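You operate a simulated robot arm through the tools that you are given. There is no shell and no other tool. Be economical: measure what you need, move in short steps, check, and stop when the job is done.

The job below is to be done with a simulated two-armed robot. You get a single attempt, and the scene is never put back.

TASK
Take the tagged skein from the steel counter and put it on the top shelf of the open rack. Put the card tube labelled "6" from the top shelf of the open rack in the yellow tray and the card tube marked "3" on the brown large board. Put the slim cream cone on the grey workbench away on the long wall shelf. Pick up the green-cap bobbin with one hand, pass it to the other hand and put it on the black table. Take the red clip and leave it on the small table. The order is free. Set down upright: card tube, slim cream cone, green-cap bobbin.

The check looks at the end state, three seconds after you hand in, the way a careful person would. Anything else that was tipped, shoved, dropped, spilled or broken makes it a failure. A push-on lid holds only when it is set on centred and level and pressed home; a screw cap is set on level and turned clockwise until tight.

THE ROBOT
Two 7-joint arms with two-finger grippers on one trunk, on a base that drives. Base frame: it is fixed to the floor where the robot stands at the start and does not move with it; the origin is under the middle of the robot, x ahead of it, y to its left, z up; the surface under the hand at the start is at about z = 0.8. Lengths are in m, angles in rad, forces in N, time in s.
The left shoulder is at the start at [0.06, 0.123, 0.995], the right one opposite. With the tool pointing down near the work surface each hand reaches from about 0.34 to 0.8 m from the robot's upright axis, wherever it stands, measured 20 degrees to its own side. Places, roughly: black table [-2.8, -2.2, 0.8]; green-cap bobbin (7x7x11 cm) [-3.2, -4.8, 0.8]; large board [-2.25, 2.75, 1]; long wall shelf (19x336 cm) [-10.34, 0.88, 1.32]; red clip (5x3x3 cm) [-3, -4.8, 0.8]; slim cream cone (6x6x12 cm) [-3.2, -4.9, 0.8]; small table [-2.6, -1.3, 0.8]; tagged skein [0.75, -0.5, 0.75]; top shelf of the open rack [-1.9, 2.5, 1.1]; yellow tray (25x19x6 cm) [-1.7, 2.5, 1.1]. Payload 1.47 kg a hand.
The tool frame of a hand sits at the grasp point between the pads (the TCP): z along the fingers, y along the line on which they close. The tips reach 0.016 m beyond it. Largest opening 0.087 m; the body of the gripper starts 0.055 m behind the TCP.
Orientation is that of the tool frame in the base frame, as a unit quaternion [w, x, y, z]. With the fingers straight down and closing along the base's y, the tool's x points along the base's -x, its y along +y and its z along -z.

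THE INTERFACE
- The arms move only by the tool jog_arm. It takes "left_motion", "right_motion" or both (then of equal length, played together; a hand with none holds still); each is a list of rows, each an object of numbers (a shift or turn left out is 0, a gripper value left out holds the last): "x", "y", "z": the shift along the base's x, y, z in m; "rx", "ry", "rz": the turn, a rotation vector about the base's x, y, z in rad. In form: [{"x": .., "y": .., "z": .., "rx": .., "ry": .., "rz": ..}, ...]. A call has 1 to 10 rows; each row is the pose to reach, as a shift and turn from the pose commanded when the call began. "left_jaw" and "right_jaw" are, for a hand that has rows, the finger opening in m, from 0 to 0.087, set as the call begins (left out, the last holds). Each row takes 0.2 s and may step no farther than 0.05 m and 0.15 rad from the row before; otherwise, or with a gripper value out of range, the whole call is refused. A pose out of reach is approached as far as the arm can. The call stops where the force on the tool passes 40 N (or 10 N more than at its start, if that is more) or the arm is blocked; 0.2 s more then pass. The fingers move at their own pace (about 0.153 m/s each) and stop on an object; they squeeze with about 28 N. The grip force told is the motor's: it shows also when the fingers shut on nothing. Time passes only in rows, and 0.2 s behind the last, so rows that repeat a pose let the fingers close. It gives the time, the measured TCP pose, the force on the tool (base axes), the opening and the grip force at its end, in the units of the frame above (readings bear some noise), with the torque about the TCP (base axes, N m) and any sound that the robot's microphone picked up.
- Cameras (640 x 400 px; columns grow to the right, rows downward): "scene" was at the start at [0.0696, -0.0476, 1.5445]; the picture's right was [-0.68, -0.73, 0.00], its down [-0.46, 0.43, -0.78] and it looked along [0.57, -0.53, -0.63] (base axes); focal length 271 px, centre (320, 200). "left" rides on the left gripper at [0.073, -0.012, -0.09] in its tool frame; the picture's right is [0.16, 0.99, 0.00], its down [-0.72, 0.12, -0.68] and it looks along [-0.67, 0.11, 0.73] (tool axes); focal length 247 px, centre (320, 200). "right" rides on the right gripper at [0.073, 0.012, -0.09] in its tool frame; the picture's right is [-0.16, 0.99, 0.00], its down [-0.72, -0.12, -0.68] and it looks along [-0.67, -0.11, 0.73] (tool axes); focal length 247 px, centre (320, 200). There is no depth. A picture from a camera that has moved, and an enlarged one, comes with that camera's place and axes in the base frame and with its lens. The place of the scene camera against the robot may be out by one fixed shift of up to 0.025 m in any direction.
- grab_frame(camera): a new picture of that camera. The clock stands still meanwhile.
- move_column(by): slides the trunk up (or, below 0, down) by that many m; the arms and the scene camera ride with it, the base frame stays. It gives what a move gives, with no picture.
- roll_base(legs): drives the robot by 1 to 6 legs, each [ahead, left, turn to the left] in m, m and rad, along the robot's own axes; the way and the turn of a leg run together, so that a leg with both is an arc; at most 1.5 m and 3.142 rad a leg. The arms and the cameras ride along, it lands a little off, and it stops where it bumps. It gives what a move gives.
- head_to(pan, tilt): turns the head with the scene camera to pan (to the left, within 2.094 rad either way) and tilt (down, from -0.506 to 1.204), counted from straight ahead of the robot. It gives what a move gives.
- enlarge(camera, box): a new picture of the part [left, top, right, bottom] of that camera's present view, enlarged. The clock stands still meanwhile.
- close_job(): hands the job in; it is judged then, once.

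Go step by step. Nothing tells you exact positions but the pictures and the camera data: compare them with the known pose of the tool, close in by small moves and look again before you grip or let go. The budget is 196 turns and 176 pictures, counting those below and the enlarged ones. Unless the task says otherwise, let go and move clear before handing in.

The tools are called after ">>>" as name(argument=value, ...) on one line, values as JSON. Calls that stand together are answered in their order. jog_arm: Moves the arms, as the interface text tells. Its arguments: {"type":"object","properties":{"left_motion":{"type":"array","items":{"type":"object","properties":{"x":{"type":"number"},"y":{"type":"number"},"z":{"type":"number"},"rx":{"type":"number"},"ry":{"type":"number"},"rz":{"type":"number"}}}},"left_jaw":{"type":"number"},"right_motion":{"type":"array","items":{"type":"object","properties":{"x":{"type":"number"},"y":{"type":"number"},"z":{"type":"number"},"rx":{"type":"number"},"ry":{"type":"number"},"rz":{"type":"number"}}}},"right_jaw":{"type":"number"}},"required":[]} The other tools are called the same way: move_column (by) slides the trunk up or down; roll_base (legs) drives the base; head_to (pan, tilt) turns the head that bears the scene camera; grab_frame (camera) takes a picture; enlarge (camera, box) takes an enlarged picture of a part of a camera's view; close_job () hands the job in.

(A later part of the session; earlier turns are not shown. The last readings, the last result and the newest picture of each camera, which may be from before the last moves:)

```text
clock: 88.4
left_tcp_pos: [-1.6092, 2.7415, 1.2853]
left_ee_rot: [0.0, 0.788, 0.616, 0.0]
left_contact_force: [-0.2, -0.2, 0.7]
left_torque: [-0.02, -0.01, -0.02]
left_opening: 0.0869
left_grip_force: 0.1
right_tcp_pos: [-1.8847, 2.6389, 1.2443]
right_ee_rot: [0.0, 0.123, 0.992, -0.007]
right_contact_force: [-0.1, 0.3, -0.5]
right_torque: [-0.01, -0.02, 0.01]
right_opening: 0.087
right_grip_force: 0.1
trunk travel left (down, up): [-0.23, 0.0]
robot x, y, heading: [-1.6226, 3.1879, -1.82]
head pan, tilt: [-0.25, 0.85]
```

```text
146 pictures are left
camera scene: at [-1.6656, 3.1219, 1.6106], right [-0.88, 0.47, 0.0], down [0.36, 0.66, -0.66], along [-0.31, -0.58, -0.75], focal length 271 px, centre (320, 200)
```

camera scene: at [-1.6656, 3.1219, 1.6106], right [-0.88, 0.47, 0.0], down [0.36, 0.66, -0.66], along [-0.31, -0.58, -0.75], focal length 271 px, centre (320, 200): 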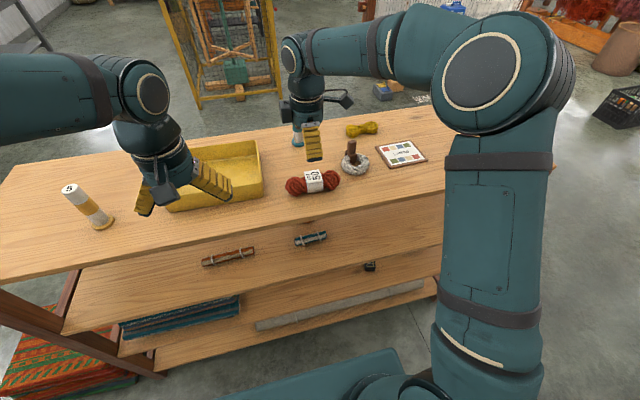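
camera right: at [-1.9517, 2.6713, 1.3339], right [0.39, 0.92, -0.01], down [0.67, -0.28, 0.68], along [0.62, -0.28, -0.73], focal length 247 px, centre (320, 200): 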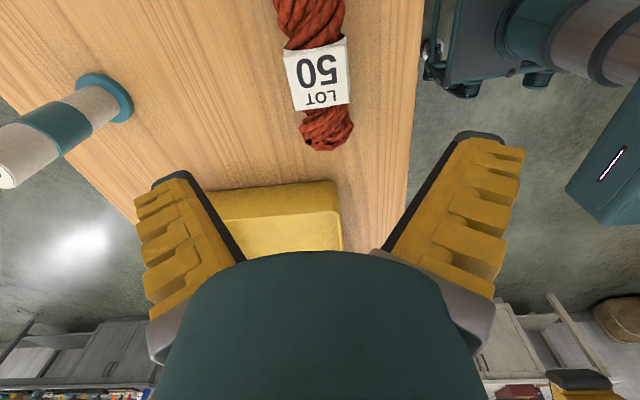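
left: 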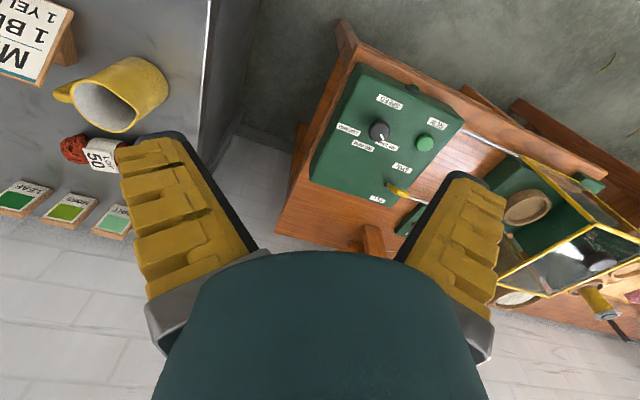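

Skein placed well. Next tube 3 (teal): raise the hand, shift the robot to the right and slightly forward, and look.

>>> jog_arm(right_motion=[{"z": 0.03}, {"z": 0.06}])

>>> roll_base(legs=[[0.08, -0.3, 0]])

>>> head_to(pan=0.0, tilt=0.85)

>>> grab_frame(camera="scene")

>>> grab_frame(camera="right")

```text
clock: 89.0
left_tcp_pos: [-1.6091, 2.7398, 1.2858]
left_ee_rot: [0.001, 0.788, 0.615, 0.0]
left_contact_force: [0.0, 0.5, 0.1]
left_torque: [0.01, 0.0, 0.01]
left_opening: 0.087
left_grip_force: 0.0
right_tcp_pos: [-1.8846, 2.6391, 1.3038]
right_ee_rot: [0.0, 0.121, 0.993, -0.006]
right_contact_force: [0.1, 0.1, -1.1]
right_torque: [-0.01, 0.0, -0.01]
right_opening: 0.0872
right_grip_force: 0.1
trunk travel left (down, up): [-0.23, 0.0]
robot x, y, heading: [-1.6226, 3.1928, -1.818]
head pan, tilt: [-0.25, 0.85]
```

```text
clock: 92.3
left_tcp_pos: [-1.9229, 2.7368, 1.2848]
left_ee_rot: [0.0, 0.787, 0.618, 0.0]
left_contact_force: [-0.3, -0.3, 1.6]
left_torque: [-0.02, 0.02, 0.04]
left_opening: 0.0871
left_grip_force: 0.2
right_tcp_pos: [-2.1957, 2.6347, 1.3051]
right_ee_rot: [0.0, 0.122, 0.993, -0.006]
right_contact_force: [0.1, 0.9, -0.4]
right_torque: [0.01, -0.01, -0.01]
right_opening: 0.087
right_grip_force: 0.1
trunk travel left (down, up): [-0.23, 0.0]
robot x, y, heading: [-1.9347, 3.1867, -1.81]
head pan, tilt: [-0.25, 0.85]
```

```text
clock: 93.0
left_tcp_pos: [-1.9206, 2.7371, 1.2853]
left_ee_rot: [0.0, 0.787, 0.617, 0.0]
left_contact_force: [0.3, -0.2, 0.5]
left_torque: [-0.01, -0.05, 0.0]
left_opening: 0.0871
left_grip_force: 0.1
right_tcp_pos: [-2.1946, 2.6352, 1.305]
right_ee_rot: [0.0, 0.121, 0.993, -0.007]
right_contact_force: [0.9, -0.1, -0.1]
right_torque: [0.02, 0.02, -0.05]
right_opening: 0.087
right_grip_force: 0.0
trunk travel left (down, up): [-0.23, 0.0]
robot x, y, heading: [-1.9365, 3.1838, -1.81]
head pan, tilt: [0.0, 0.85]
```

```text
145 pictures are left
camera scene: at [-1.9596, 3.1108, 1.6105], right [-0.97, 0.24, 0.0], down [0.18, 0.73, -0.66], along [-0.16, -0.64, -0.75], focal length 271 px, centre (320, 200)
```

scene: 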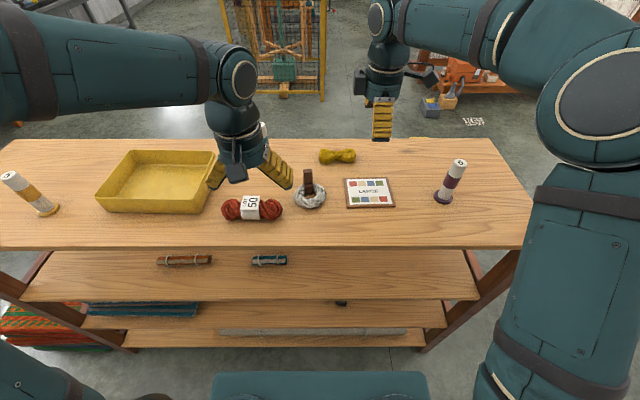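

```text
144 pictures are left
camera right: at [-2.2625, 2.6655, 1.3946], right [0.39, 0.92, -0.01], down [0.68, -0.28, 0.68], along [0.63, -0.28, -0.73], focal length 247 px, centre (320, 200)
```

right: 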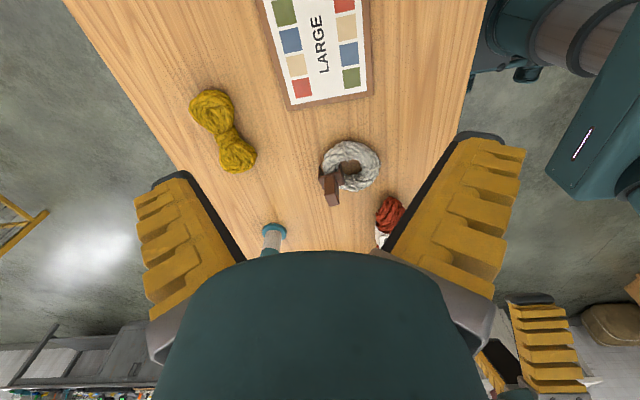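

I'll move the left hand aside and bring the right hand over the teal tube at about (-1.945, 2.425).

>>> jog_arm(left_motion=[{"x": 0.045, "y": 0.01}, {"x": 0.09, "y": 0.02}, {"x": 0.135, "y": 0.03}, {"x": 0.18, "y": 0.04}, {"x": 0.22, "y": 0.05}, {"x": 0.22, "y": 0.05}, {"x": 0.22, "y": 0.05}, {"x": 0.22, "y": 0.05}], right_motion=[{}, {}, {"x": 0.035, "y": -0.03}, {"x": 0.07, "y": -0.06}, {"x": 0.105, "y": -0.09}, {"x": 0.14, "y": -0.12}, {"x": 0.175, "y": -0.15}, {"x": 0.21, "y": -0.18}])

>>> jog_arm(right_motion=[{"x": 0.04, "y": -0.03}])

>>> grab_frame(camera="right")

>>> grab_frame(camera="scene")

```text
clock: 94.8
left_tcp_pos: [-1.7002, 2.7872, 1.2842]
left_ee_rot: [-0.001, 0.787, 0.617, -0.001]
left_contact_force: [0.5, -0.5, 0.0]
left_torque: [0.0, 0.04, 0.01]
left_opening: 0.0867
left_grip_force: 0.1
right_tcp_pos: [-2.0103, 2.5247, 1.2952]
right_ee_rot: [0.0, 0.121, 0.993, -0.007]
right_contact_force: [1.1, 0.1, -0.2]
right_torque: [-0.02, -0.02, -0.02]
right_opening: 0.0869
right_grip_force: 0.1
right hand out of reach, approached as far as the arm can: row 6, 7, 8
trunk travel left (down, up): [-0.23, 0.0]
robot x, y, heading: [-1.9355, 3.187, -1.807]
head pan, tilt: [0.0, 0.85]
```

```text
clock: 95.2
left_tcp_pos: [-1.6998, 2.7871, 1.285]
left_ee_rot: [0.001, 0.787, 0.617, -0.001]
left_contact_force: [0.7, -1.3, -0.1]
left_torque: [-0.01, 0.06, 0.01]
left_opening: 0.0871
left_grip_force: 0.1
right_tcp_pos: [-1.9872, 2.526, 1.2877]
right_ee_rot: [0.0, 0.121, 0.993, -0.006]
right_contact_force: [-0.1, 0.4, 0.7]
right_torque: [-0.02, -0.02, -0.03]
right_opening: 0.0873
right_grip_force: 0.0
right hand out of reach, approached as far as the arm can: row 1
trunk travel left (down, up): [-0.23, 0.0]
robot x, y, heading: [-1.9348, 3.1823, -1.816]
head pan, tilt: [0.0, 0.85]
```

```text
143 pictures are left
camera right: at [-2.0549, 2.5577, 1.3777], right [0.39, 0.92, -0.01], down [0.68, -0.28, 0.68], along [0.63, -0.28, -0.73], focal length 247 px, centre (320, 200)
```

right: 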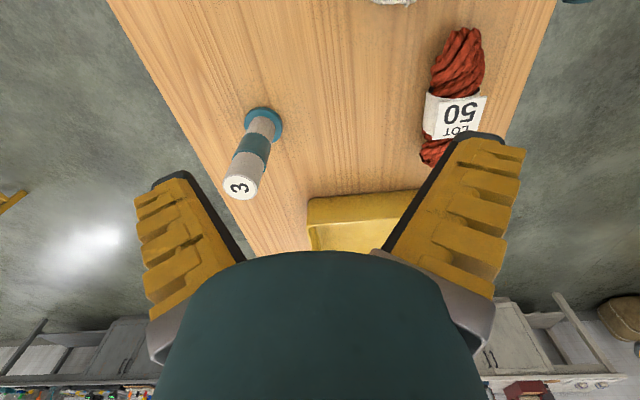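

```text
142 pictures are left
camera scene: at [-1.9585, 3.1113, 1.6106], right [-0.97, 0.24, 0.0], down [0.18, 0.73, -0.66], along [-0.16, -0.64, -0.75], focal length 271 px, centre (320, 200)
```

scene: 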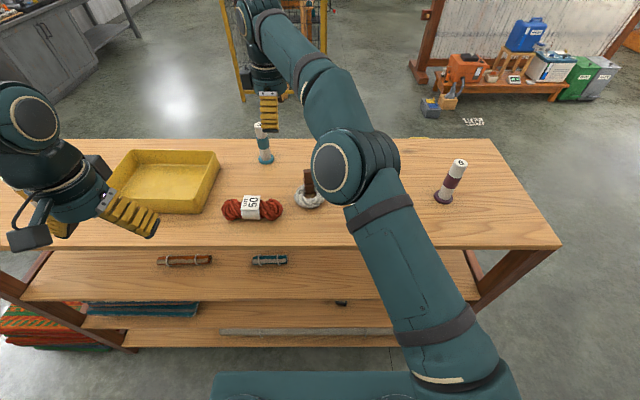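

The right arm is at its limit there; I'll shift the robot left and closer so the tube falls on the right arm's own side.

>>> roll_base(legs=[[0.0, 0.3, 0], [0.09, 0, 0]])

>>> grab_frame(camera="scene")

```text
clock: 99.1
left_tcp_pos: [-1.4348, 2.6301, 1.2854]
left_ee_rot: [0.001, 0.787, 0.618, 0.0]
left_contact_force: [-0.6, -0.5, 0.2]
left_torque: [0.02, -0.03, 0.01]
left_opening: 0.0868
left_grip_force: 0.2
right_tcp_pos: [-1.7218, 2.367, 1.2876]
right_ee_rot: [0.0, 0.118, 0.993, -0.006]
right_contact_force: [0.2, -0.6, 0.2]
right_torque: [0.03, -0.04, 0.03]
right_opening: 0.0867
right_grip_force: 0.1
trunk travel left (down, up): [-0.23, 0.0]
robot x, y, heading: [-1.6696, 3.029, -1.806]
head pan, tilt: [0.0, 0.85]
```

```text
141 pictures are left
camera scene: at [-1.6934, 2.9525, 1.6105], right [-0.97, 0.24, 0.0], down [0.18, 0.73, -0.66], along [-0.16, -0.64, -0.75], focal length 271 px, centre (320, 200)
```

scene: 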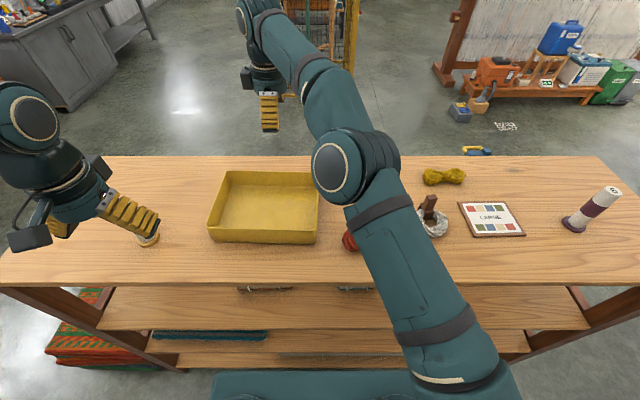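

>>> jog_arm(right_motion=[{"x": -0.044, "y": 0.01}, {"x": -0.088, "y": 0.02}, {"x": -0.132, "y": 0.03}, {"x": -0.176, "y": 0.04}, {"x": -0.205, "y": 0.05}])

>>> grab_frame(camera="right")

>>> grab_frame(camera="scene")

```text
clock: 100.3
left_tcp_pos: [-1.4348, 2.6305, 1.286]
left_ee_rot: [0.0, 0.786, 0.618, 0.0]
left_contact_force: [0.5, 0.0, 1.0]
left_torque: [0.01, -0.04, 0.0]
left_opening: 0.087
left_grip_force: 0.1
right_tcp_pos: [-1.926, 2.4182, 1.2877]
right_ee_rot: [0.001, 0.119, 0.993, -0.007]
right_contact_force: [-0.7, 0.1, 0.0]
right_torque: [-0.02, -0.03, -0.01]
right_opening: 0.0871
right_grip_force: 0.1
trunk travel left (down, up): [-0.23, 0.0]
robot x, y, heading: [-1.6713, 3.0277, -1.808]
head pan, tilt: [0.0, 0.85]
```

```text
140 pictures are left
camera right: at [-1.9946, 2.4498, 1.3786], right [0.39, 0.92, -0.01], down [0.68, -0.28, 0.68], along [0.63, -0.27, -0.73], focal length 247 px, centre (320, 200)
```

right: 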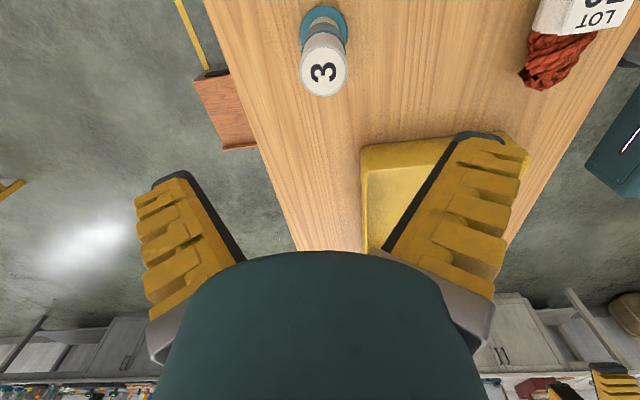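

```text
139 pictures are left
camera scene: at [-1.6939, 2.9536, 1.6105], right [-0.97, 0.24, 0.0], down [0.18, 0.73, -0.66], along [-0.16, -0.64, -0.75], focal length 271 px, centre (320, 200)
```

scene: 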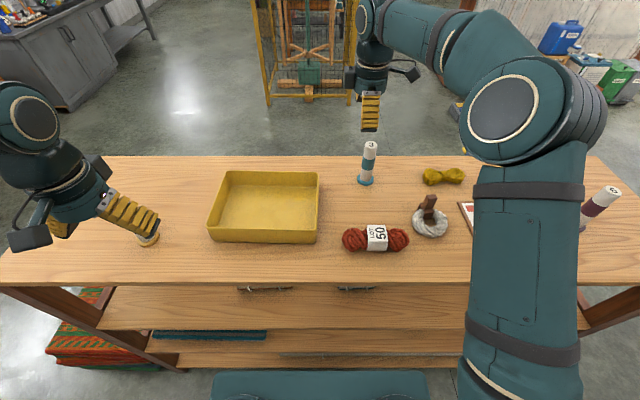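

Tube "3" is located at (-1.947, 2.431). Lining up and lowering around it.

>>> jog_arm(right_motion=[{"x": -0.02, "y": 0.013, "rx": 0.014}, {"x": -0.02, "y": 0.013, "z": -0.03, "rx": 0.014}])

>>> grab_frame(camera="right")

```text
clock: 100.9
left_tcp_pos: [-1.4338, 2.6298, 1.285]
left_ee_rot: [0.0, 0.786, 0.618, 0.0]
left_contact_force: [-0.3, 0.1, 0.1]
left_torque: [-0.02, 0.06, -0.02]
left_opening: 0.0871
left_grip_force: 0.1
right_tcp_pos: [-1.9456, 2.4275, 1.2575]
right_ee_rot: [-0.001, 0.119, 0.993, 0.001]
right_contact_force: [-0.4, -0.4, -1.6]
right_torque: [0.03, -0.01, 0.03]
right_opening: 0.0867
right_grip_force: 0.0
trunk travel left (down, up): [-0.23, 0.0]
robot x, y, heading: [-1.6738, 3.0307, -1.81]
head pan, tilt: [0.0, 0.85]
```

```text
138 pictures are left
camera right: at [-2.0138, 2.4588, 1.3476], right [0.39, 0.92, 0.0], down [0.68, -0.29, 0.68], along [0.63, -0.26, -0.73], focal length 247 px, centre (320, 200)
```

right: 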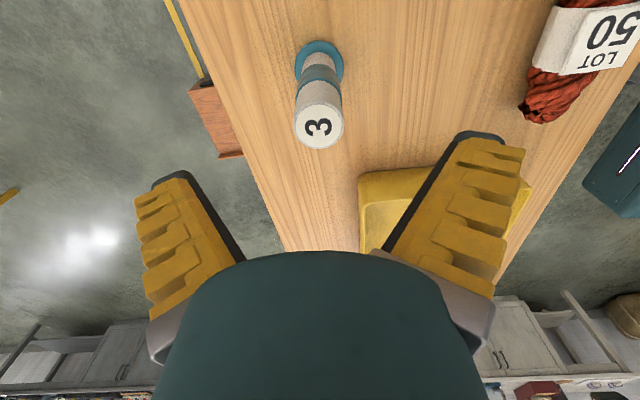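

>>> jog_arm(right_motion=[{"x": -0.005, "y": 0.005, "z": -0.035}, {"x": -0.005, "y": 0.005, "z": -0.07}, {"x": -0.005, "y": 0.005, "z": -0.1}])

>>> grab_frame(camera="right")

>>> enlarge(camera="scene", box=[310, 100, 430, 220])

```text
clock: 101.7
left_tcp_pos: [-1.4341, 2.6293, 1.2848]
left_ee_rot: [0.001, 0.786, 0.618, 0.0]
left_contact_force: [0.1, 0.1, 0.4]
left_torque: [0.0, -0.01, -0.01]
left_opening: 0.0868
left_grip_force: 0.0
right_tcp_pos: [-1.954, 2.4352, 1.1564]
right_ee_rot: [0.0, 0.12, 0.993, 0.0]
right_contact_force: [0.6, 0.0, -0.3]
right_torque: [-0.01, -0.01, -0.02]
right_opening: 0.0871
right_grip_force: 0.1
trunk travel left (down, up): [-0.23, 0.0]
robot x, y, heading: [-1.6734, 3.0252, -1.81]
head pan, tilt: [0.0, 0.85]
```

```text
137 pictures are left
camera right: at [-2.0212, 2.4654, 1.2475], right [0.39, 0.92, 0.0], down [0.68, -0.28, 0.68], along [0.63, -0.26, -0.73], focal length 247 px, centre (320, 200)
```

right: 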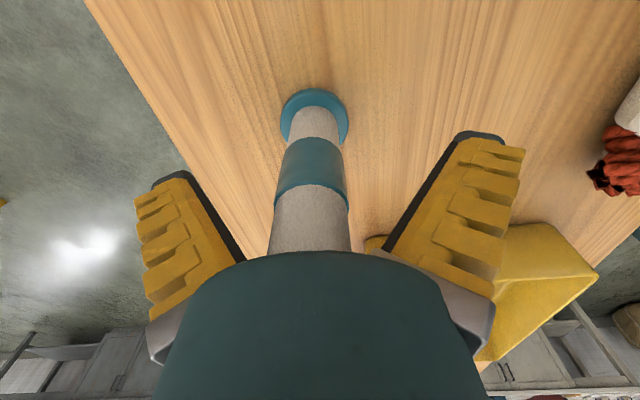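

```text
3.33 times, centred on (370, 160) of scene
camera zoom: at [-1.6938, 2.953, 1.6105], right [-0.97, 0.24, 0.0], down [0.18, 0.73, -0.66], along [-0.16, -0.64, -0.75], focal length 904 px, centre (153, 333)
```

zoom: 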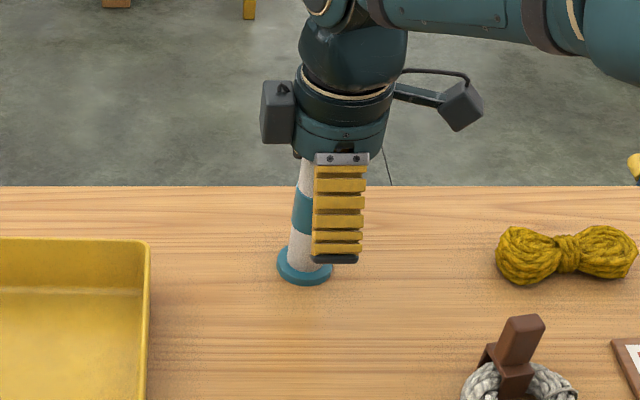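

The scene view suggests the hand sits slightly right of the tube axis; I'll correct by 7 mm and close.

>>> jog_arm(right_motion=[{"x": 0.008, "y": -0.002}])

>>> jog_arm(right_motion=[{}, {}, {}], right_jaw=0.0)

>>> enlarge(camera="scene", box=[310, 100, 430, 220])

>>> grab_frame(camera="right")

```text
clock: 102.1
left_tcp_pos: [-1.4339, 2.6298, 1.2859]
left_ee_rot: [0.0, 0.786, 0.618, 0.001]
left_contact_force: [-0.3, -0.2, -0.2]
left_torque: [-0.01, -0.02, 0.0]
left_opening: 0.0868
left_grip_force: 0.0
right_tcp_pos: [-1.9443, 2.4325, 1.1576]
right_ee_rot: [-0.001, 0.12, 0.993, 0.0]
right_contact_force: [0.1, -0.1, -0.3]
right_torque: [-0.04, -0.07, -0.01]
right_opening: 0.087
right_grip_force: 0.0
trunk travel left (down, up): [-0.23, 0.0]
robot x, y, heading: [-1.6722, 3.0244, -1.805]
head pan, tilt: [0.0, 0.85]
```

```text
clock: 102.9
left_tcp_pos: [-1.4335, 2.6301, 1.2853]
left_ee_rot: [0.0, 0.786, 0.618, 0.0]
left_contact_force: [0.1, 0.3, 0.1]
left_torque: [-0.04, 0.02, -0.02]
left_opening: 0.0871
left_grip_force: 0.0
right_tcp_pos: [-1.9447, 2.4339, 1.1591]
right_ee_rot: [-0.001, 0.12, 0.993, 0.0]
right_contact_force: [-2.5, -0.3, 5.7]
right_torque: [0.09, 0.2, 0.07]
right_opening: 0.0234
right_grip_force: 28.0
trunk travel left (down, up): [-0.23, 0.0]
robot x, y, heading: [-1.6734, 3.0269, -1.806]
head pan, tilt: [0.0, 0.85]
```

```text
3.33 times, centred on (370, 160) of scene
camera zoom: at [-1.6933, 2.9536, 1.6106], right [-0.97, 0.24, 0.0], down [0.18, 0.73, -0.66], along [-0.16, -0.64, -0.75], focal length 904 px, centre (153, 333)
```

zoom: 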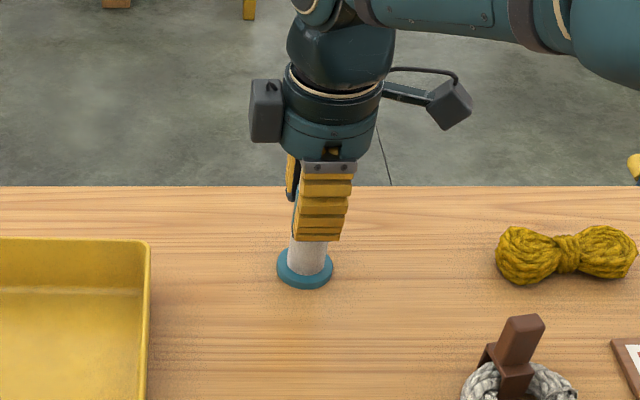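

```text
134 pictures are left
camera right: at [-2.0128, 2.4636, 1.249], right [0.39, 0.92, 0.0], down [0.68, -0.28, 0.68], along [0.63, -0.26, -0.73], focal length 247 px, centre (320, 200)
```

right: 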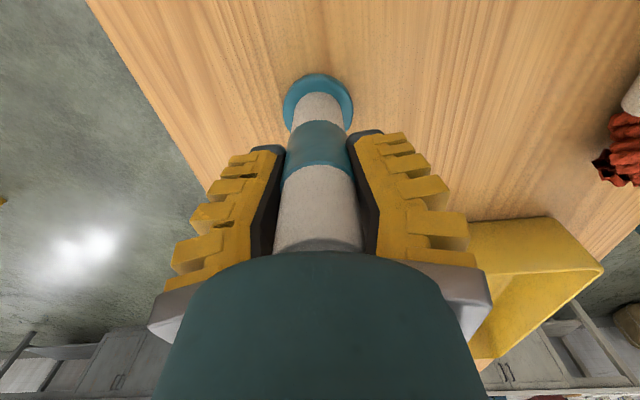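

Gripped (opening 0.023). Lifting a little to check the hold.

>>> jog_arm(right_motion=[{"z": 0.01}, {"z": 0.03}])

>>> enlarge(camera="scene", box=[310, 80, 430, 200])

>>> grab_frame(camera="right")

```text
clock: 103.5
left_tcp_pos: [-1.4341, 2.6295, 1.2851]
left_ee_rot: [0.0, 0.786, 0.618, 0.001]
left_contact_force: [-0.5, 0.8, -1.2]
left_torque: [0.02, 0.02, 0.0]
left_opening: 0.0869
left_grip_force: 0.0
right_tcp_pos: [-1.9439, 2.4323, 1.1869]
right_ee_rot: [-0.001, 0.119, 0.993, 0.001]
right_contact_force: [-0.6, 0.4, -0.6]
right_torque: [-0.01, -0.02, -0.01]
right_opening: 0.0207
right_grip_force: 28.2
trunk travel left (down, up): [-0.23, 0.0]
robot x, y, heading: [-1.6711, 3.027, -1.809]
head pan, tilt: [0.0, 0.85]
```

```text
3.33 times, centred on (370, 140) of scene
camera zoom: at [-1.6931, 2.9536, 1.6105], right [-0.97, 0.24, 0.0], down [0.18, 0.73, -0.66], along [-0.16, -0.64, -0.75], focal length 904 px, centre (153, 400)
```

zoom: 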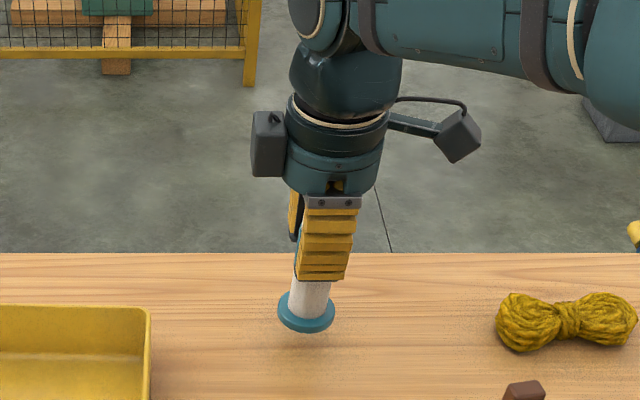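

```text
132 pictures are left
camera right: at [-2.0116, 2.4632, 1.2768], right [0.39, 0.92, 0.0], down [0.68, -0.29, 0.68], along [0.63, -0.26, -0.73], focal length 247 px, centre (320, 200)
```

right: 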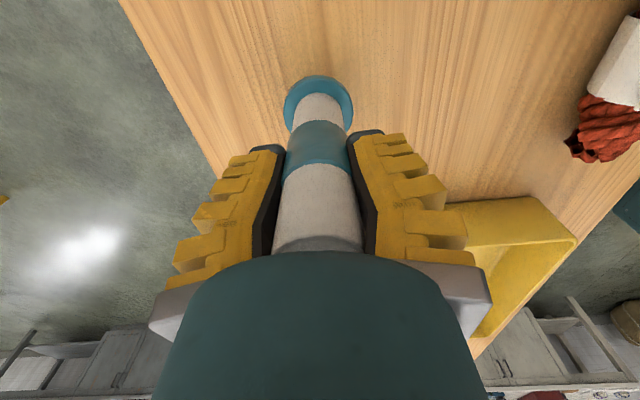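

>>> jog_arm(right_motion=[{"z": 0.02}, {"z": 0.04}, {"z": 0.06}, {"z": 0.06}])

>>> enlarge(camera="scene", box=[310, 50, 430, 170])

>>> enlarge(camera="right", box=[220, 60, 420, 260])

```text
clock: 104.5
left_tcp_pos: [-1.4329, 2.629, 1.2856]
left_ee_rot: [0.0, 0.786, 0.618, 0.0]
left_contact_force: [-0.3, 1.0, 0.1]
left_torque: [0.0, -0.01, -0.01]
left_opening: 0.087
left_grip_force: 0.1
right_tcp_pos: [-1.9445, 2.434, 1.2463]
right_ee_rot: [0.0, 0.119, 0.993, -0.001]
right_contact_force: [-0.3, -0.6, -0.9]
right_torque: [0.0, -0.02, -0.01]
right_opening: 0.0204
right_grip_force: 27.8
trunk travel left (down, up): [-0.23, 0.0]
robot x, y, heading: [-1.6714, 3.0238, -1.81]
head pan, tilt: [0.0, 0.85]
```

```text
3.33 times, centred on (370, 110) of scene
camera zoom: at [-1.6933, 2.9529, 1.6105], right [-0.97, 0.24, 0.0], down [0.18, 0.73, -0.66], along [-0.16, -0.64, -0.75], focal length 904 px, centre (153, 500)
```

zoom: 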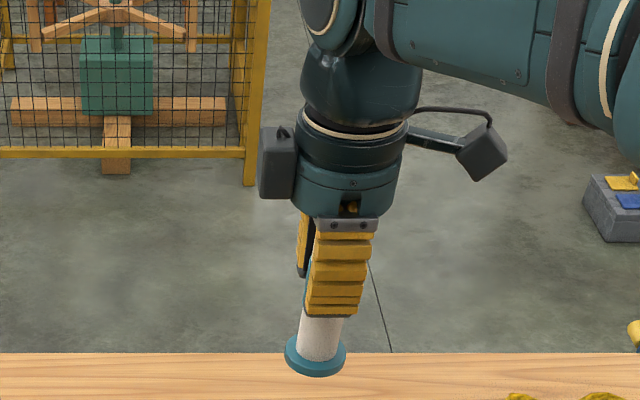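

```text
2.00 times, centred on (320, 160) of right
camera zoom: at [-2.0112, 2.4631, 1.3373], right [0.39, 0.92, 0.0], down [0.68, -0.28, 0.68], along [0.63, -0.26, -0.73], focal length 494 px, centre (320, 280)
```

zoom: 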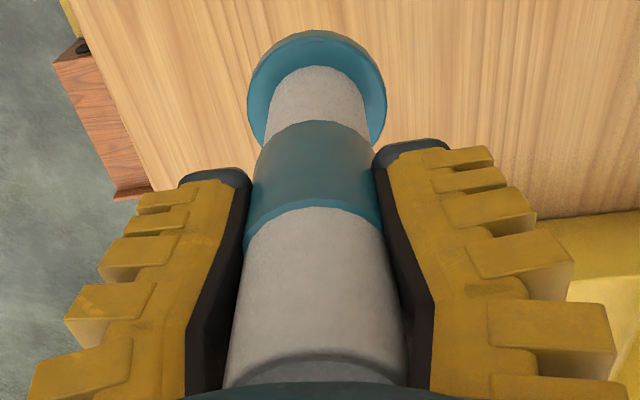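

The tube is held firmly and straight. I'll carry it high over to the LARGE board at about (-2.206, 2.637).

>>> jog_arm(right_motion=[{"z": 0.045}, {"x": -0.035, "y": 0.027, "z": 0.06}, {"x": -0.07, "y": 0.054, "z": 0.06}, {"x": -0.105, "y": 0.081, "z": 0.06}, {"x": -0.14, "y": 0.108, "z": 0.06}, {"x": -0.175, "y": 0.135, "z": 0.06}, {"x": -0.21, "y": 0.162, "z": 0.06}, {"x": -0.245, "y": 0.189, "z": 0.06}, {"x": -0.261, "y": 0.203, "z": 0.06}])

>>> grab_frame(camera="right")

>>> grab_frame(camera="scene")

```text
clock: 106.5
left_tcp_pos: [-1.434, 2.6299, 1.2848]
left_ee_rot: [-0.001, 0.787, 0.618, 0.0]
left_contact_force: [-0.1, 0.3, 0.9]
left_torque: [0.01, 0.02, -0.02]
left_opening: 0.0871
left_grip_force: 0.1
right_tcp_pos: [-2.204, 2.639, 1.3074]
right_ee_rot: [-0.001, 0.121, 0.993, 0.001]
right_contact_force: [-0.3, -0.1, -0.3]
right_torque: [-0.02, 0.0, 0.01]
right_opening: 0.0206
right_grip_force: 28.3
trunk travel left (down, up): [-0.23, 0.0]
robot x, y, heading: [-1.6691, 3.025, -1.808]
head pan, tilt: [0.0, 0.85]
```

```text
129 pictures are left
camera right: at [-2.2726, 2.6691, 1.3981], right [0.39, 0.92, 0.0], down [0.68, -0.28, 0.68], along [0.63, -0.26, -0.73], focal length 247 px, centre (320, 200)
```

right: 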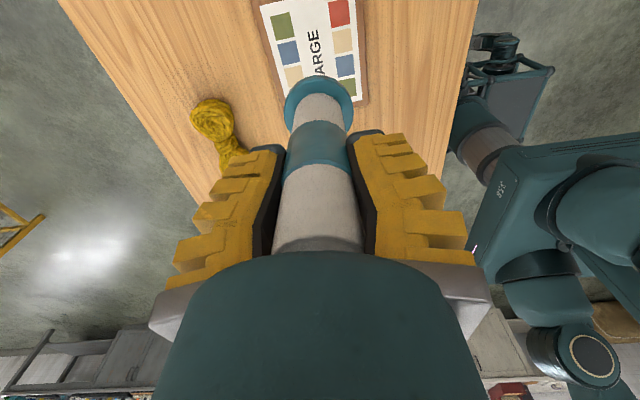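

```text
128 pictures are left
camera scene: at [-1.6933, 2.9534, 1.6105], right [-0.97, 0.24, 0.0], down [0.18, 0.73, -0.66], along [-0.16, -0.64, -0.75], focal length 271 px, centre (320, 200)
```

scene: 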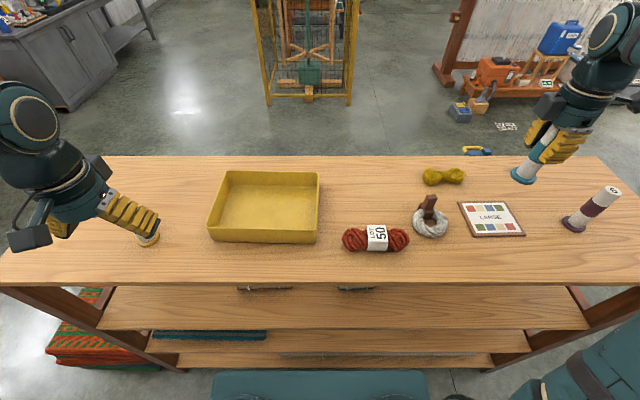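

Hand is centred above the board. Lowering toward it.

>>> jog_arm(right_motion=[{"z": -0.04}, {"z": -0.08}, {"z": -0.115}])

>>> grab_frame(camera="right")

>>> enlarge(camera="scene", box=[400, 110, 600, 260])

```text
clock: 107.3
left_tcp_pos: [-1.4338, 2.6283, 1.2851]
left_ee_rot: [0.0, 0.786, 0.618, 0.0]
left_contact_force: [0.7, 0.1, 0.0]
left_torque: [0.0, -0.01, -0.02]
left_opening: 0.0867
left_grip_force: 0.1
right_tcp_pos: [-2.2037, 2.6366, 1.19]
right_ee_rot: [0.0, 0.121, 0.993, 0.001]
right_contact_force: [0.4, 0.1, -0.9]
right_torque: [0.01, 0.0, 0.02]
right_opening: 0.0205
right_grip_force: 28.2
trunk travel left (down, up): [-0.23, 0.0]
robot x, y, heading: [-1.6687, 3.0269, -1.812]
head pan, tilt: [0.0, 0.85]
```

```text
127 pictures are left
camera right: at [-2.2723, 2.6666, 1.2805], right [0.39, 0.92, 0.0], down [0.68, -0.29, 0.68], along [0.63, -0.26, -0.73], focal length 247 px, centre (320, 200)
```

right: 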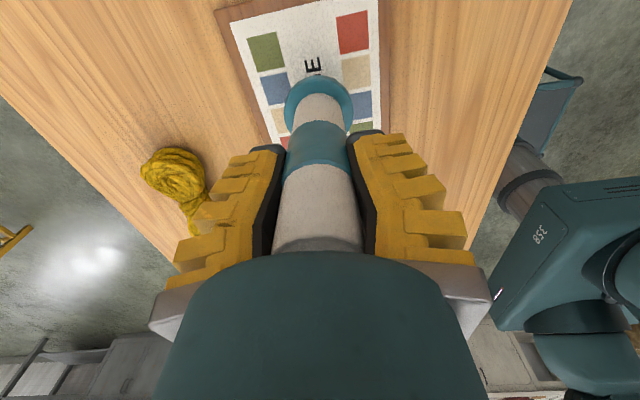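

```text
2.67 times, centred on (500, 185) of scene
camera zoom: at [-1.6938, 2.9526, 1.6105], right [-0.97, 0.24, 0.0], down [0.18, 0.73, -0.66], along [-0.16, -0.64, -0.75], focal length 723 px, centre (-160, 240)
```

zoom: 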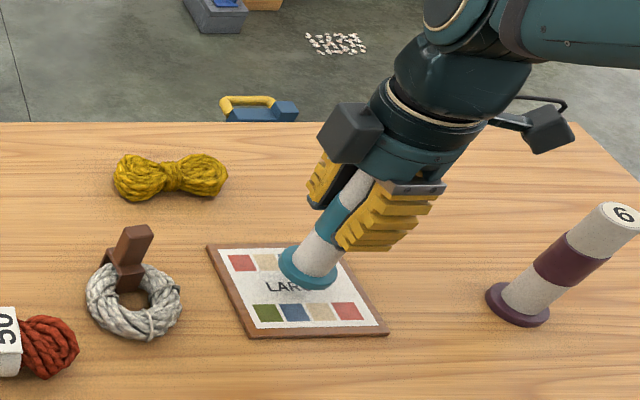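

>>> jog_arm(right_motion=[{"z": -0.008}, {"z": -0.012}, {"z": -0.015}, {"z": -0.018}])

>>> enlarge(camera="scene", box=[400, 110, 600, 260])

```text
clock: 108.3
left_tcp_pos: [-1.4341, 2.6303, 1.2851]
left_ee_rot: [0.0, 0.787, 0.617, 0.0]
left_contact_force: [-0.4, 0.0, 0.0]
left_torque: [0.01, 0.03, -0.03]
left_opening: 0.087
left_grip_force: 0.1
right_tcp_pos: [-2.2046, 2.6389, 1.1737]
right_ee_rot: [-0.001, 0.119, 0.993, 0.001]
right_contact_force: [0.6, -0.2, -0.7]
right_torque: [-0.02, -0.01, -0.02]
right_opening: 0.0201
right_grip_force: 28.0
trunk travel left (down, up): [-0.23, 0.0]
robot x, y, heading: [-1.6684, 3.0279, -1.808]
head pan, tilt: [0.0, 0.85]
```

```text
2.67 times, centred on (500, 185) of scene
camera zoom: at [-1.6934, 2.9531, 1.6105], right [-0.97, 0.24, 0.0], down [0.18, 0.73, -0.66], along [-0.16, -0.64, -0.75], focal length 723 px, centre (-160, 240)
```

zoom: 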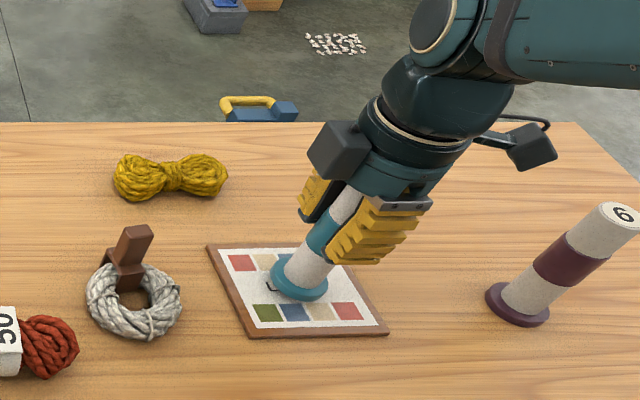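

>>> jog_arm(right_motion=[{"z": -0.002}, {"z": -0.004}, {"z": -0.006}, {"z": -0.007}])

```text
clock: 109.3
left_tcp_pos: [-1.4353, 2.6296, 1.2855]
left_ee_rot: [0.0, 0.786, 0.618, 0.0]
left_contact_force: [-0.5, 1.7, 0.2]
left_torque: [0.01, -0.03, -0.01]
left_opening: 0.087
left_grip_force: 0.1
right_tcp_pos: [-2.2029, 2.6362, 1.1663]
right_ee_rot: [0.0, 0.12, 0.993, 0.0]
right_contact_force: [-0.6, -0.7, -0.3]
right_torque: [-0.01, 0.02, -0.02]
right_opening: 0.0203
right_grip_force: 28.5
trunk travel left (down, up): [-0.23, 0.0]
robot x, y, heading: [-1.671, 3.0259, -1.806]
head pan, tilt: [0.0, 0.85]
```

>>> jog_arm(right_motion=[{"z": -0.002}, {"z": -0.004}])

>>> enlarge(camera="scene", box=[440, 150, 560, 250])

```text
clock: 109.9
left_tcp_pos: [-1.4332, 2.6313, 1.286]
left_ee_rot: [-0.001, 0.786, 0.618, -0.001]
left_contact_force: [0.6, 0.6, -0.6]
left_torque: [-0.02, 0.0, 0.01]
left_opening: 0.0871
left_grip_force: 0.0
right_tcp_pos: [-2.2023, 2.6373, 1.1643]
right_ee_rot: [-0.001, 0.12, 0.993, -0.001]
right_contact_force: [-0.5, -0.8, 8.6]
right_torque: [0.11, 0.03, 0.01]
right_opening: 0.0223
right_grip_force: 28.2
trunk travel left (down, up): [-0.23, 0.0]
robot x, y, heading: [-1.6684, 3.0282, -1.812]
head pan, tilt: [0.0, 0.85]
```

```text
4.00 times, centred on (500, 200) of scene
camera zoom: at [-1.6926, 2.9535, 1.6107], right [-0.97, 0.24, 0.0], down [0.18, 0.73, -0.66], along [-0.16, -0.64, -0.75], focal length 1085 px, centre (-400, 200)
```

zoom: 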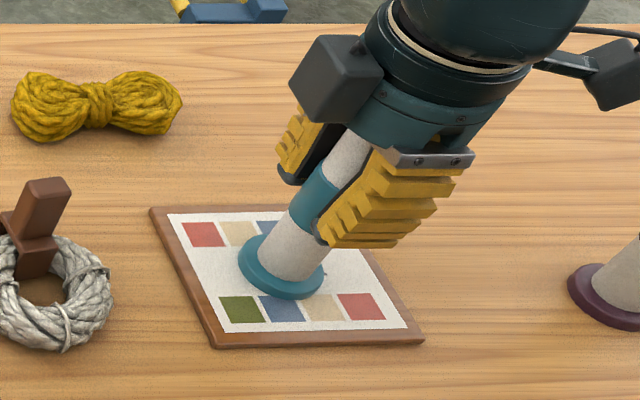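

Contact made, tube upright on the board. Releasing and rising.

>>> jog_arm(right_motion=[{}, {}, {}], right_jaw=0.087)

>>> jog_arm(right_motion=[{"z": 0.04}, {"z": 0.08}, {"z": 0.12}])

>>> grab_frame(camera="right")

>>> grab_frame(camera="scene")

```text
clock: 110.7
left_tcp_pos: [-1.4344, 2.63, 1.2859]
left_ee_rot: [0.001, 0.787, 0.618, 0.0]
left_contact_force: [0.1, -0.7, 0.8]
left_torque: [-0.02, 0.04, 0.01]
left_opening: 0.087
left_grip_force: 0.0
right_tcp_pos: [-2.2037, 2.6379, 1.1635]
right_ee_rot: [0.0, 0.119, 0.993, 0.0]
right_contact_force: [0.2, -0.9, 1.1]
right_torque: [-0.01, 0.0, -0.02]
right_opening: 0.0872
right_grip_force: 0.1
trunk travel left (down, up): [-0.23, 0.0]
robot x, y, heading: [-1.67, 3.0262, -1.809]
head pan, tilt: [0.0, 0.85]
```

```text
clock: 111.5
left_tcp_pos: [-1.4339, 2.6306, 1.2842]
left_ee_rot: [-0.001, 0.786, 0.618, 0.001]
left_contact_force: [-1.0, 0.4, 0.2]
left_torque: [-0.01, -0.01, -0.02]
left_opening: 0.0871
left_grip_force: 0.1
right_tcp_pos: [-2.2041, 2.6386, 1.2843]
right_ee_rot: [0.0, 0.119, 0.993, 0.0]
right_contact_force: [1.3, 0.4, -0.9]
right_torque: [0.01, 0.0, -0.01]
right_opening: 0.0868
right_grip_force: 0.0
trunk travel left (down, up): [-0.23, 0.0]
robot x, y, heading: [-1.6708, 3.0249, -1.807]
head pan, tilt: [0.0, 0.85]
```

```text
123 pictures are left
camera right: at [-2.2723, 2.6686, 1.3741], right [0.39, 0.92, 0.0], down [0.68, -0.28, 0.68], along [0.63, -0.26, -0.73], focal length 247 px, centre (320, 200)
```

right: 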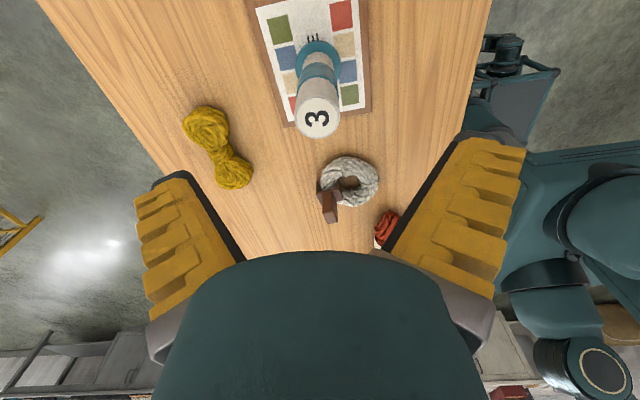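

```text
122 pictures are left
camera scene: at [-1.6927, 2.9537, 1.6106], right [-0.97, 0.24, 0.0], down [0.18, 0.73, -0.66], along [-0.16, -0.64, -0.75], focal length 271 px, centre (320, 200)
```

scene: 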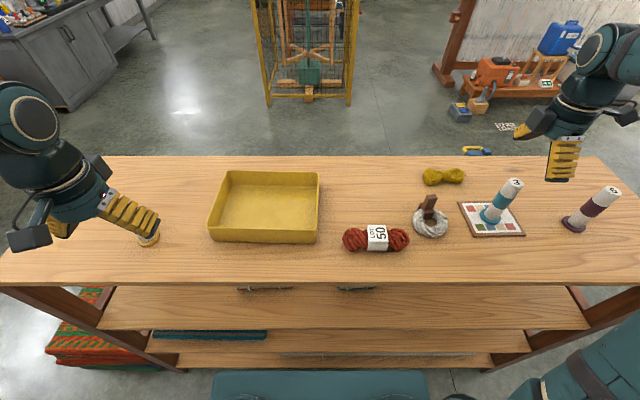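

Tube 3 stands on the board. Next tube 6: shift the robot 0.2 m right, which carries the hand near the purple tube.

>>> roll_base(legs=[[0.0, -0.2, 0]])

>>> grab_frame(camera="right")

>>> grab_frame(camera="scene")

```text
clock: 113.9
left_tcp_pos: [-1.6279, 2.6771, 1.2858]
left_ee_rot: [0.0, 0.785, 0.619, 0.001]
left_contact_force: [-0.6, 0.9, 0.4]
left_torque: [0.01, 0.01, -0.01]
left_opening: 0.0871
left_grip_force: 0.1
right_tcp_pos: [-2.3988, 2.6843, 1.2834]
right_ee_rot: [0.0, 0.119, 0.993, 0.0]
right_contact_force: [-0.6, 0.2, -1.1]
right_torque: [0.0, -0.02, 0.01]
right_opening: 0.0873
right_grip_force: 0.1
trunk travel left (down, up): [-0.23, 0.0]
robot x, y, heading: [-1.867, 3.0751, -1.807]
head pan, tilt: [0.0, 0.85]
```

```text
121 pictures are left
camera right: at [-2.4671, 2.7136, 1.3731], right [0.39, 0.92, 0.0], down [0.68, -0.28, 0.68], along [0.63, -0.26, -0.73], focal length 247 px, centre (320, 200)
```

right: 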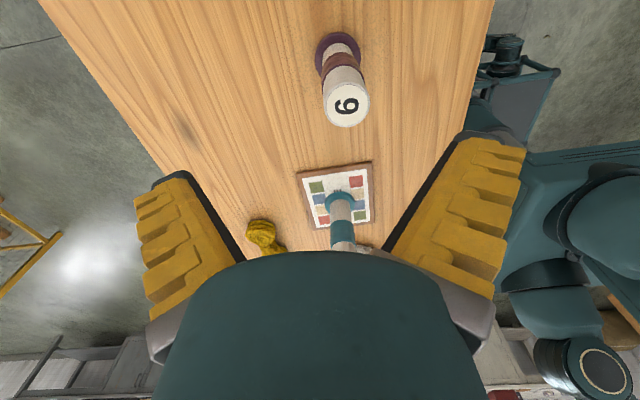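

```text
120 pictures are left
camera scene: at [-1.8885, 3.0005, 1.6105], right [-0.97, 0.23, 0.0], down [0.18, 0.73, -0.66], along [-0.15, -0.64, -0.75], focal length 271 px, centre (320, 200)
```

scene: 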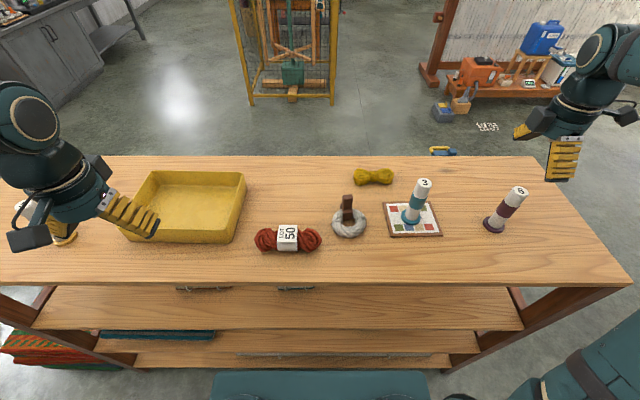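

>>> enlarge(camera="scene", box=[380, 160, 560, 260])

>>> jog_arm(right_motion=[{"x": 0.004, "y": 0.022}, {"x": 0.004, "y": 0.022, "z": -0.03}])

>>> grab_frame(camera="right")

```text
3.56 times, centred on (470, 210) of scene
camera zoom: at [-1.8885, 3.0005, 1.6105], right [-0.97, 0.23, 0.0], down [0.18, 0.73, -0.66], along [-0.15, -0.64, -0.75], focal length 964 px, centre (-213, 164)
```

zoom: 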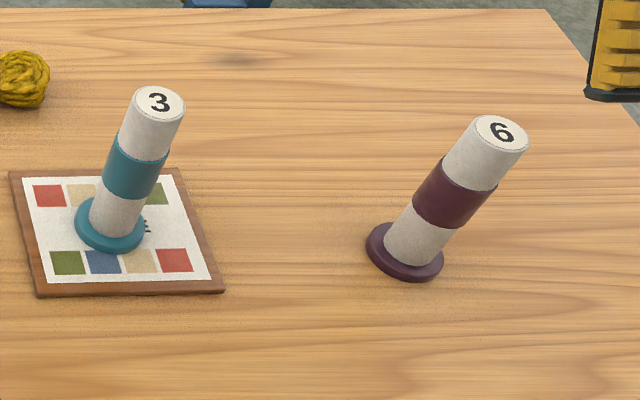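

```text
clock: 114.5
left_tcp_pos: [-1.6308, 2.6771, 1.2852]
left_ee_rot: [-0.001, 0.786, 0.619, 0.0]
left_contact_force: [-0.5, -0.4, 0.7]
left_torque: [0.03, -0.02, 0.01]
left_opening: 0.0869
left_grip_force: 0.1
right_tcp_pos: [-2.3984, 2.7048, 1.2524]
right_ee_rot: [-0.001, 0.118, 0.993, 0.0]
right_contact_force: [-0.4, -0.6, -0.9]
right_torque: [0.02, -0.03, 0.0]
right_opening: 0.0869
right_grip_force: 0.0
trunk travel left (down, up): [-0.23, 0.0]
robot x, y, heading: [-1.8695, 3.0762, -1.806]
head pan, tilt: [0.0, 0.85]
```

```text
118 pictures are left
camera right: at [-2.4651, 2.7339, 1.3434], right [0.39, 0.92, 0.0], down [0.68, -0.28, 0.68], along [0.63, -0.26, -0.73], focal length 247 px, centre (320, 200)
```

right: 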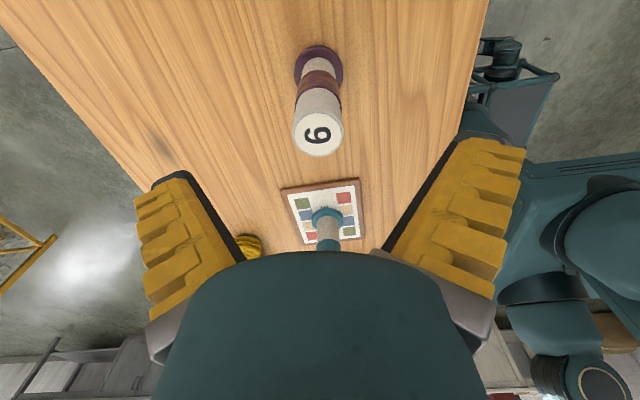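

It is the "6" and the hand is centred. Lowering, gripping and lifting.

>>> jog_arm(right_motion=[{"x": 0.003, "z": -0.035}, {"x": 0.003, "z": -0.07}, {"x": 0.003, "z": -0.094}])

>>> jog_arm(right_motion=[{}, {}, {}, {}], right_jaw=0.0)

>>> grab_frame(camera="right")

```text
clock: 115.3
left_tcp_pos: [-1.628, 2.6782, 1.2854]
left_ee_rot: [0.001, 0.785, 0.619, -0.001]
left_contact_force: [0.9, -0.1, 0.8]
left_torque: [0.01, 0.01, 0.02]
left_opening: 0.0871
left_grip_force: 0.0
right_tcp_pos: [-2.3933, 2.7059, 1.1591]
right_ee_rot: [-0.001, 0.118, 0.993, 0.0]
right_contact_force: [0.0, 0.4, -0.1]
right_torque: [-0.01, -0.04, -0.01]
right_opening: 0.0872
right_grip_force: 0.1
trunk travel left (down, up): [-0.23, 0.0]
robot x, y, heading: [-1.867, 3.0765, -1.81]
head pan, tilt: [0.0, 0.85]
```

```text
clock: 116.3
left_tcp_pos: [-1.6286, 2.6783, 1.2856]
left_ee_rot: [0.0, 0.785, 0.619, 0.0]
left_contact_force: [-0.5, -0.1, 0.3]
left_torque: [0.01, -0.02, -0.01]
left_opening: 0.087
left_grip_force: 0.1
right_tcp_pos: [-2.3932, 2.707, 1.16]
right_ee_rot: [-0.001, 0.118, 0.993, 0.0]
right_contact_force: [-2.9, 0.2, 7.3]
right_torque: [0.12, 0.2, 0.03]
right_opening: 0.024
right_grip_force: 27.5
trunk travel left (down, up): [-0.23, 0.0]
robot x, y, heading: [-1.8646, 3.0763, -1.81]
head pan, tilt: [0.0, 0.85]
```

```text
117 pictures are left
camera right: at [-2.4607, 2.7361, 1.2496], right [0.39, 0.92, 0.0], down [0.68, -0.28, 0.68], along [0.63, -0.26, -0.73], focal length 247 px, centre (320, 200)
```

right: 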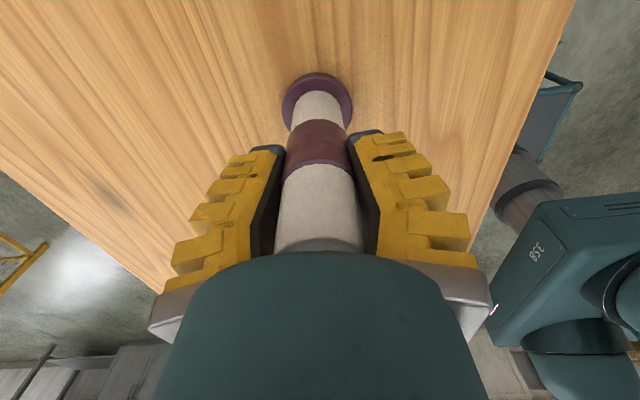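

Same good grip. Lift high, then drive left toward the tray.

>>> jog_arm(right_motion=[{"z": 0.02}, {"z": 0.06}, {"z": 0.1}, {"z": 0.14}, {"z": 0.165}])

>>> roll_base(legs=[[0.0, 0.5, 0]])

>>> grab_frame(camera="scene")

>>> grab_frame(camera="right")

```text
clock: 117.5
left_tcp_pos: [-1.6286, 2.6769, 1.2853]
left_ee_rot: [0.0, 0.785, 0.619, 0.0]
left_contact_force: [0.2, 0.9, 0.5]
left_torque: [-0.03, 0.0, 0.01]
left_opening: 0.087
left_grip_force: 0.1
right_tcp_pos: [-2.3927, 2.7055, 1.324]
right_ee_rot: [-0.001, 0.119, 0.993, 0.0]
right_contact_force: [-1.1, 0.6, -0.1]
right_torque: [-0.01, -0.01, 0.02]
right_opening: 0.0211
right_grip_force: 28.1
trunk travel left (down, up): [-0.23, 0.0]
robot x, y, heading: [-1.8629, 3.0759, -1.808]
head pan, tilt: [0.0, 0.85]
```

```text
clock: 122.4
left_tcp_pos: [-1.1503, 2.561, 1.2853]
left_ee_rot: [-0.001, 0.787, 0.617, 0.0]
left_contact_force: [-0.3, -0.5, 1.0]
left_torque: [-0.02, -0.03, -0.03]
left_opening: 0.0869
left_grip_force: 0.0
right_tcp_pos: [-1.916, 2.5914, 1.3234]
right_ee_rot: [-0.001, 0.12, 0.993, 0.0]
right_contact_force: [0.3, 0.1, 0.5]
right_torque: [0.02, 0.02, 0.02]
right_opening: 0.0207
right_grip_force: 28.0
trunk travel left (down, up): [-0.23, 0.0]
robot x, y, heading: [-1.3862, 2.9607, -1.811]
head pan, tilt: [0.0, 0.85]
```

```text
116 pictures are left
camera scene: at [-1.4104, 2.8847, 1.6105], right [-0.97, 0.24, 0.0], down [0.18, 0.73, -0.66], along [-0.16, -0.64, -0.75], focal length 271 px, centre (320, 200)
```

scene: 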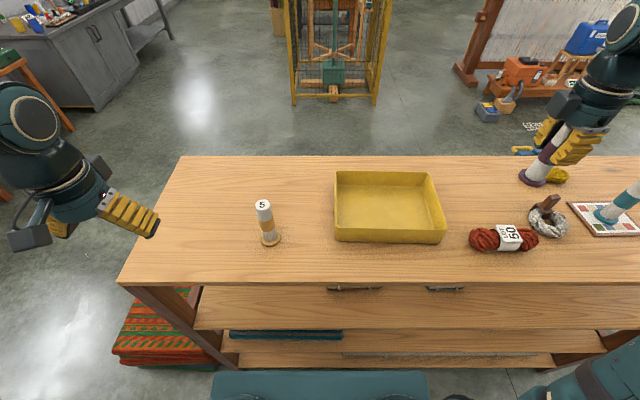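

```text
115 pictures are left
camera right: at [-1.9835, 2.621, 1.4135], right [0.39, 0.92, 0.0], down [0.68, -0.28, 0.68], along [0.63, -0.26, -0.73], focal length 247 px, centre (320, 200)
```

right: 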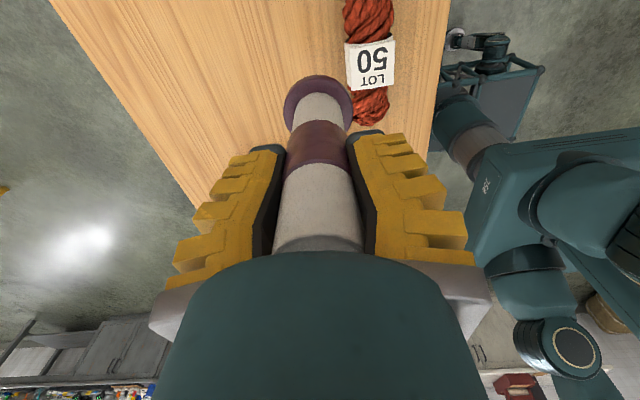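

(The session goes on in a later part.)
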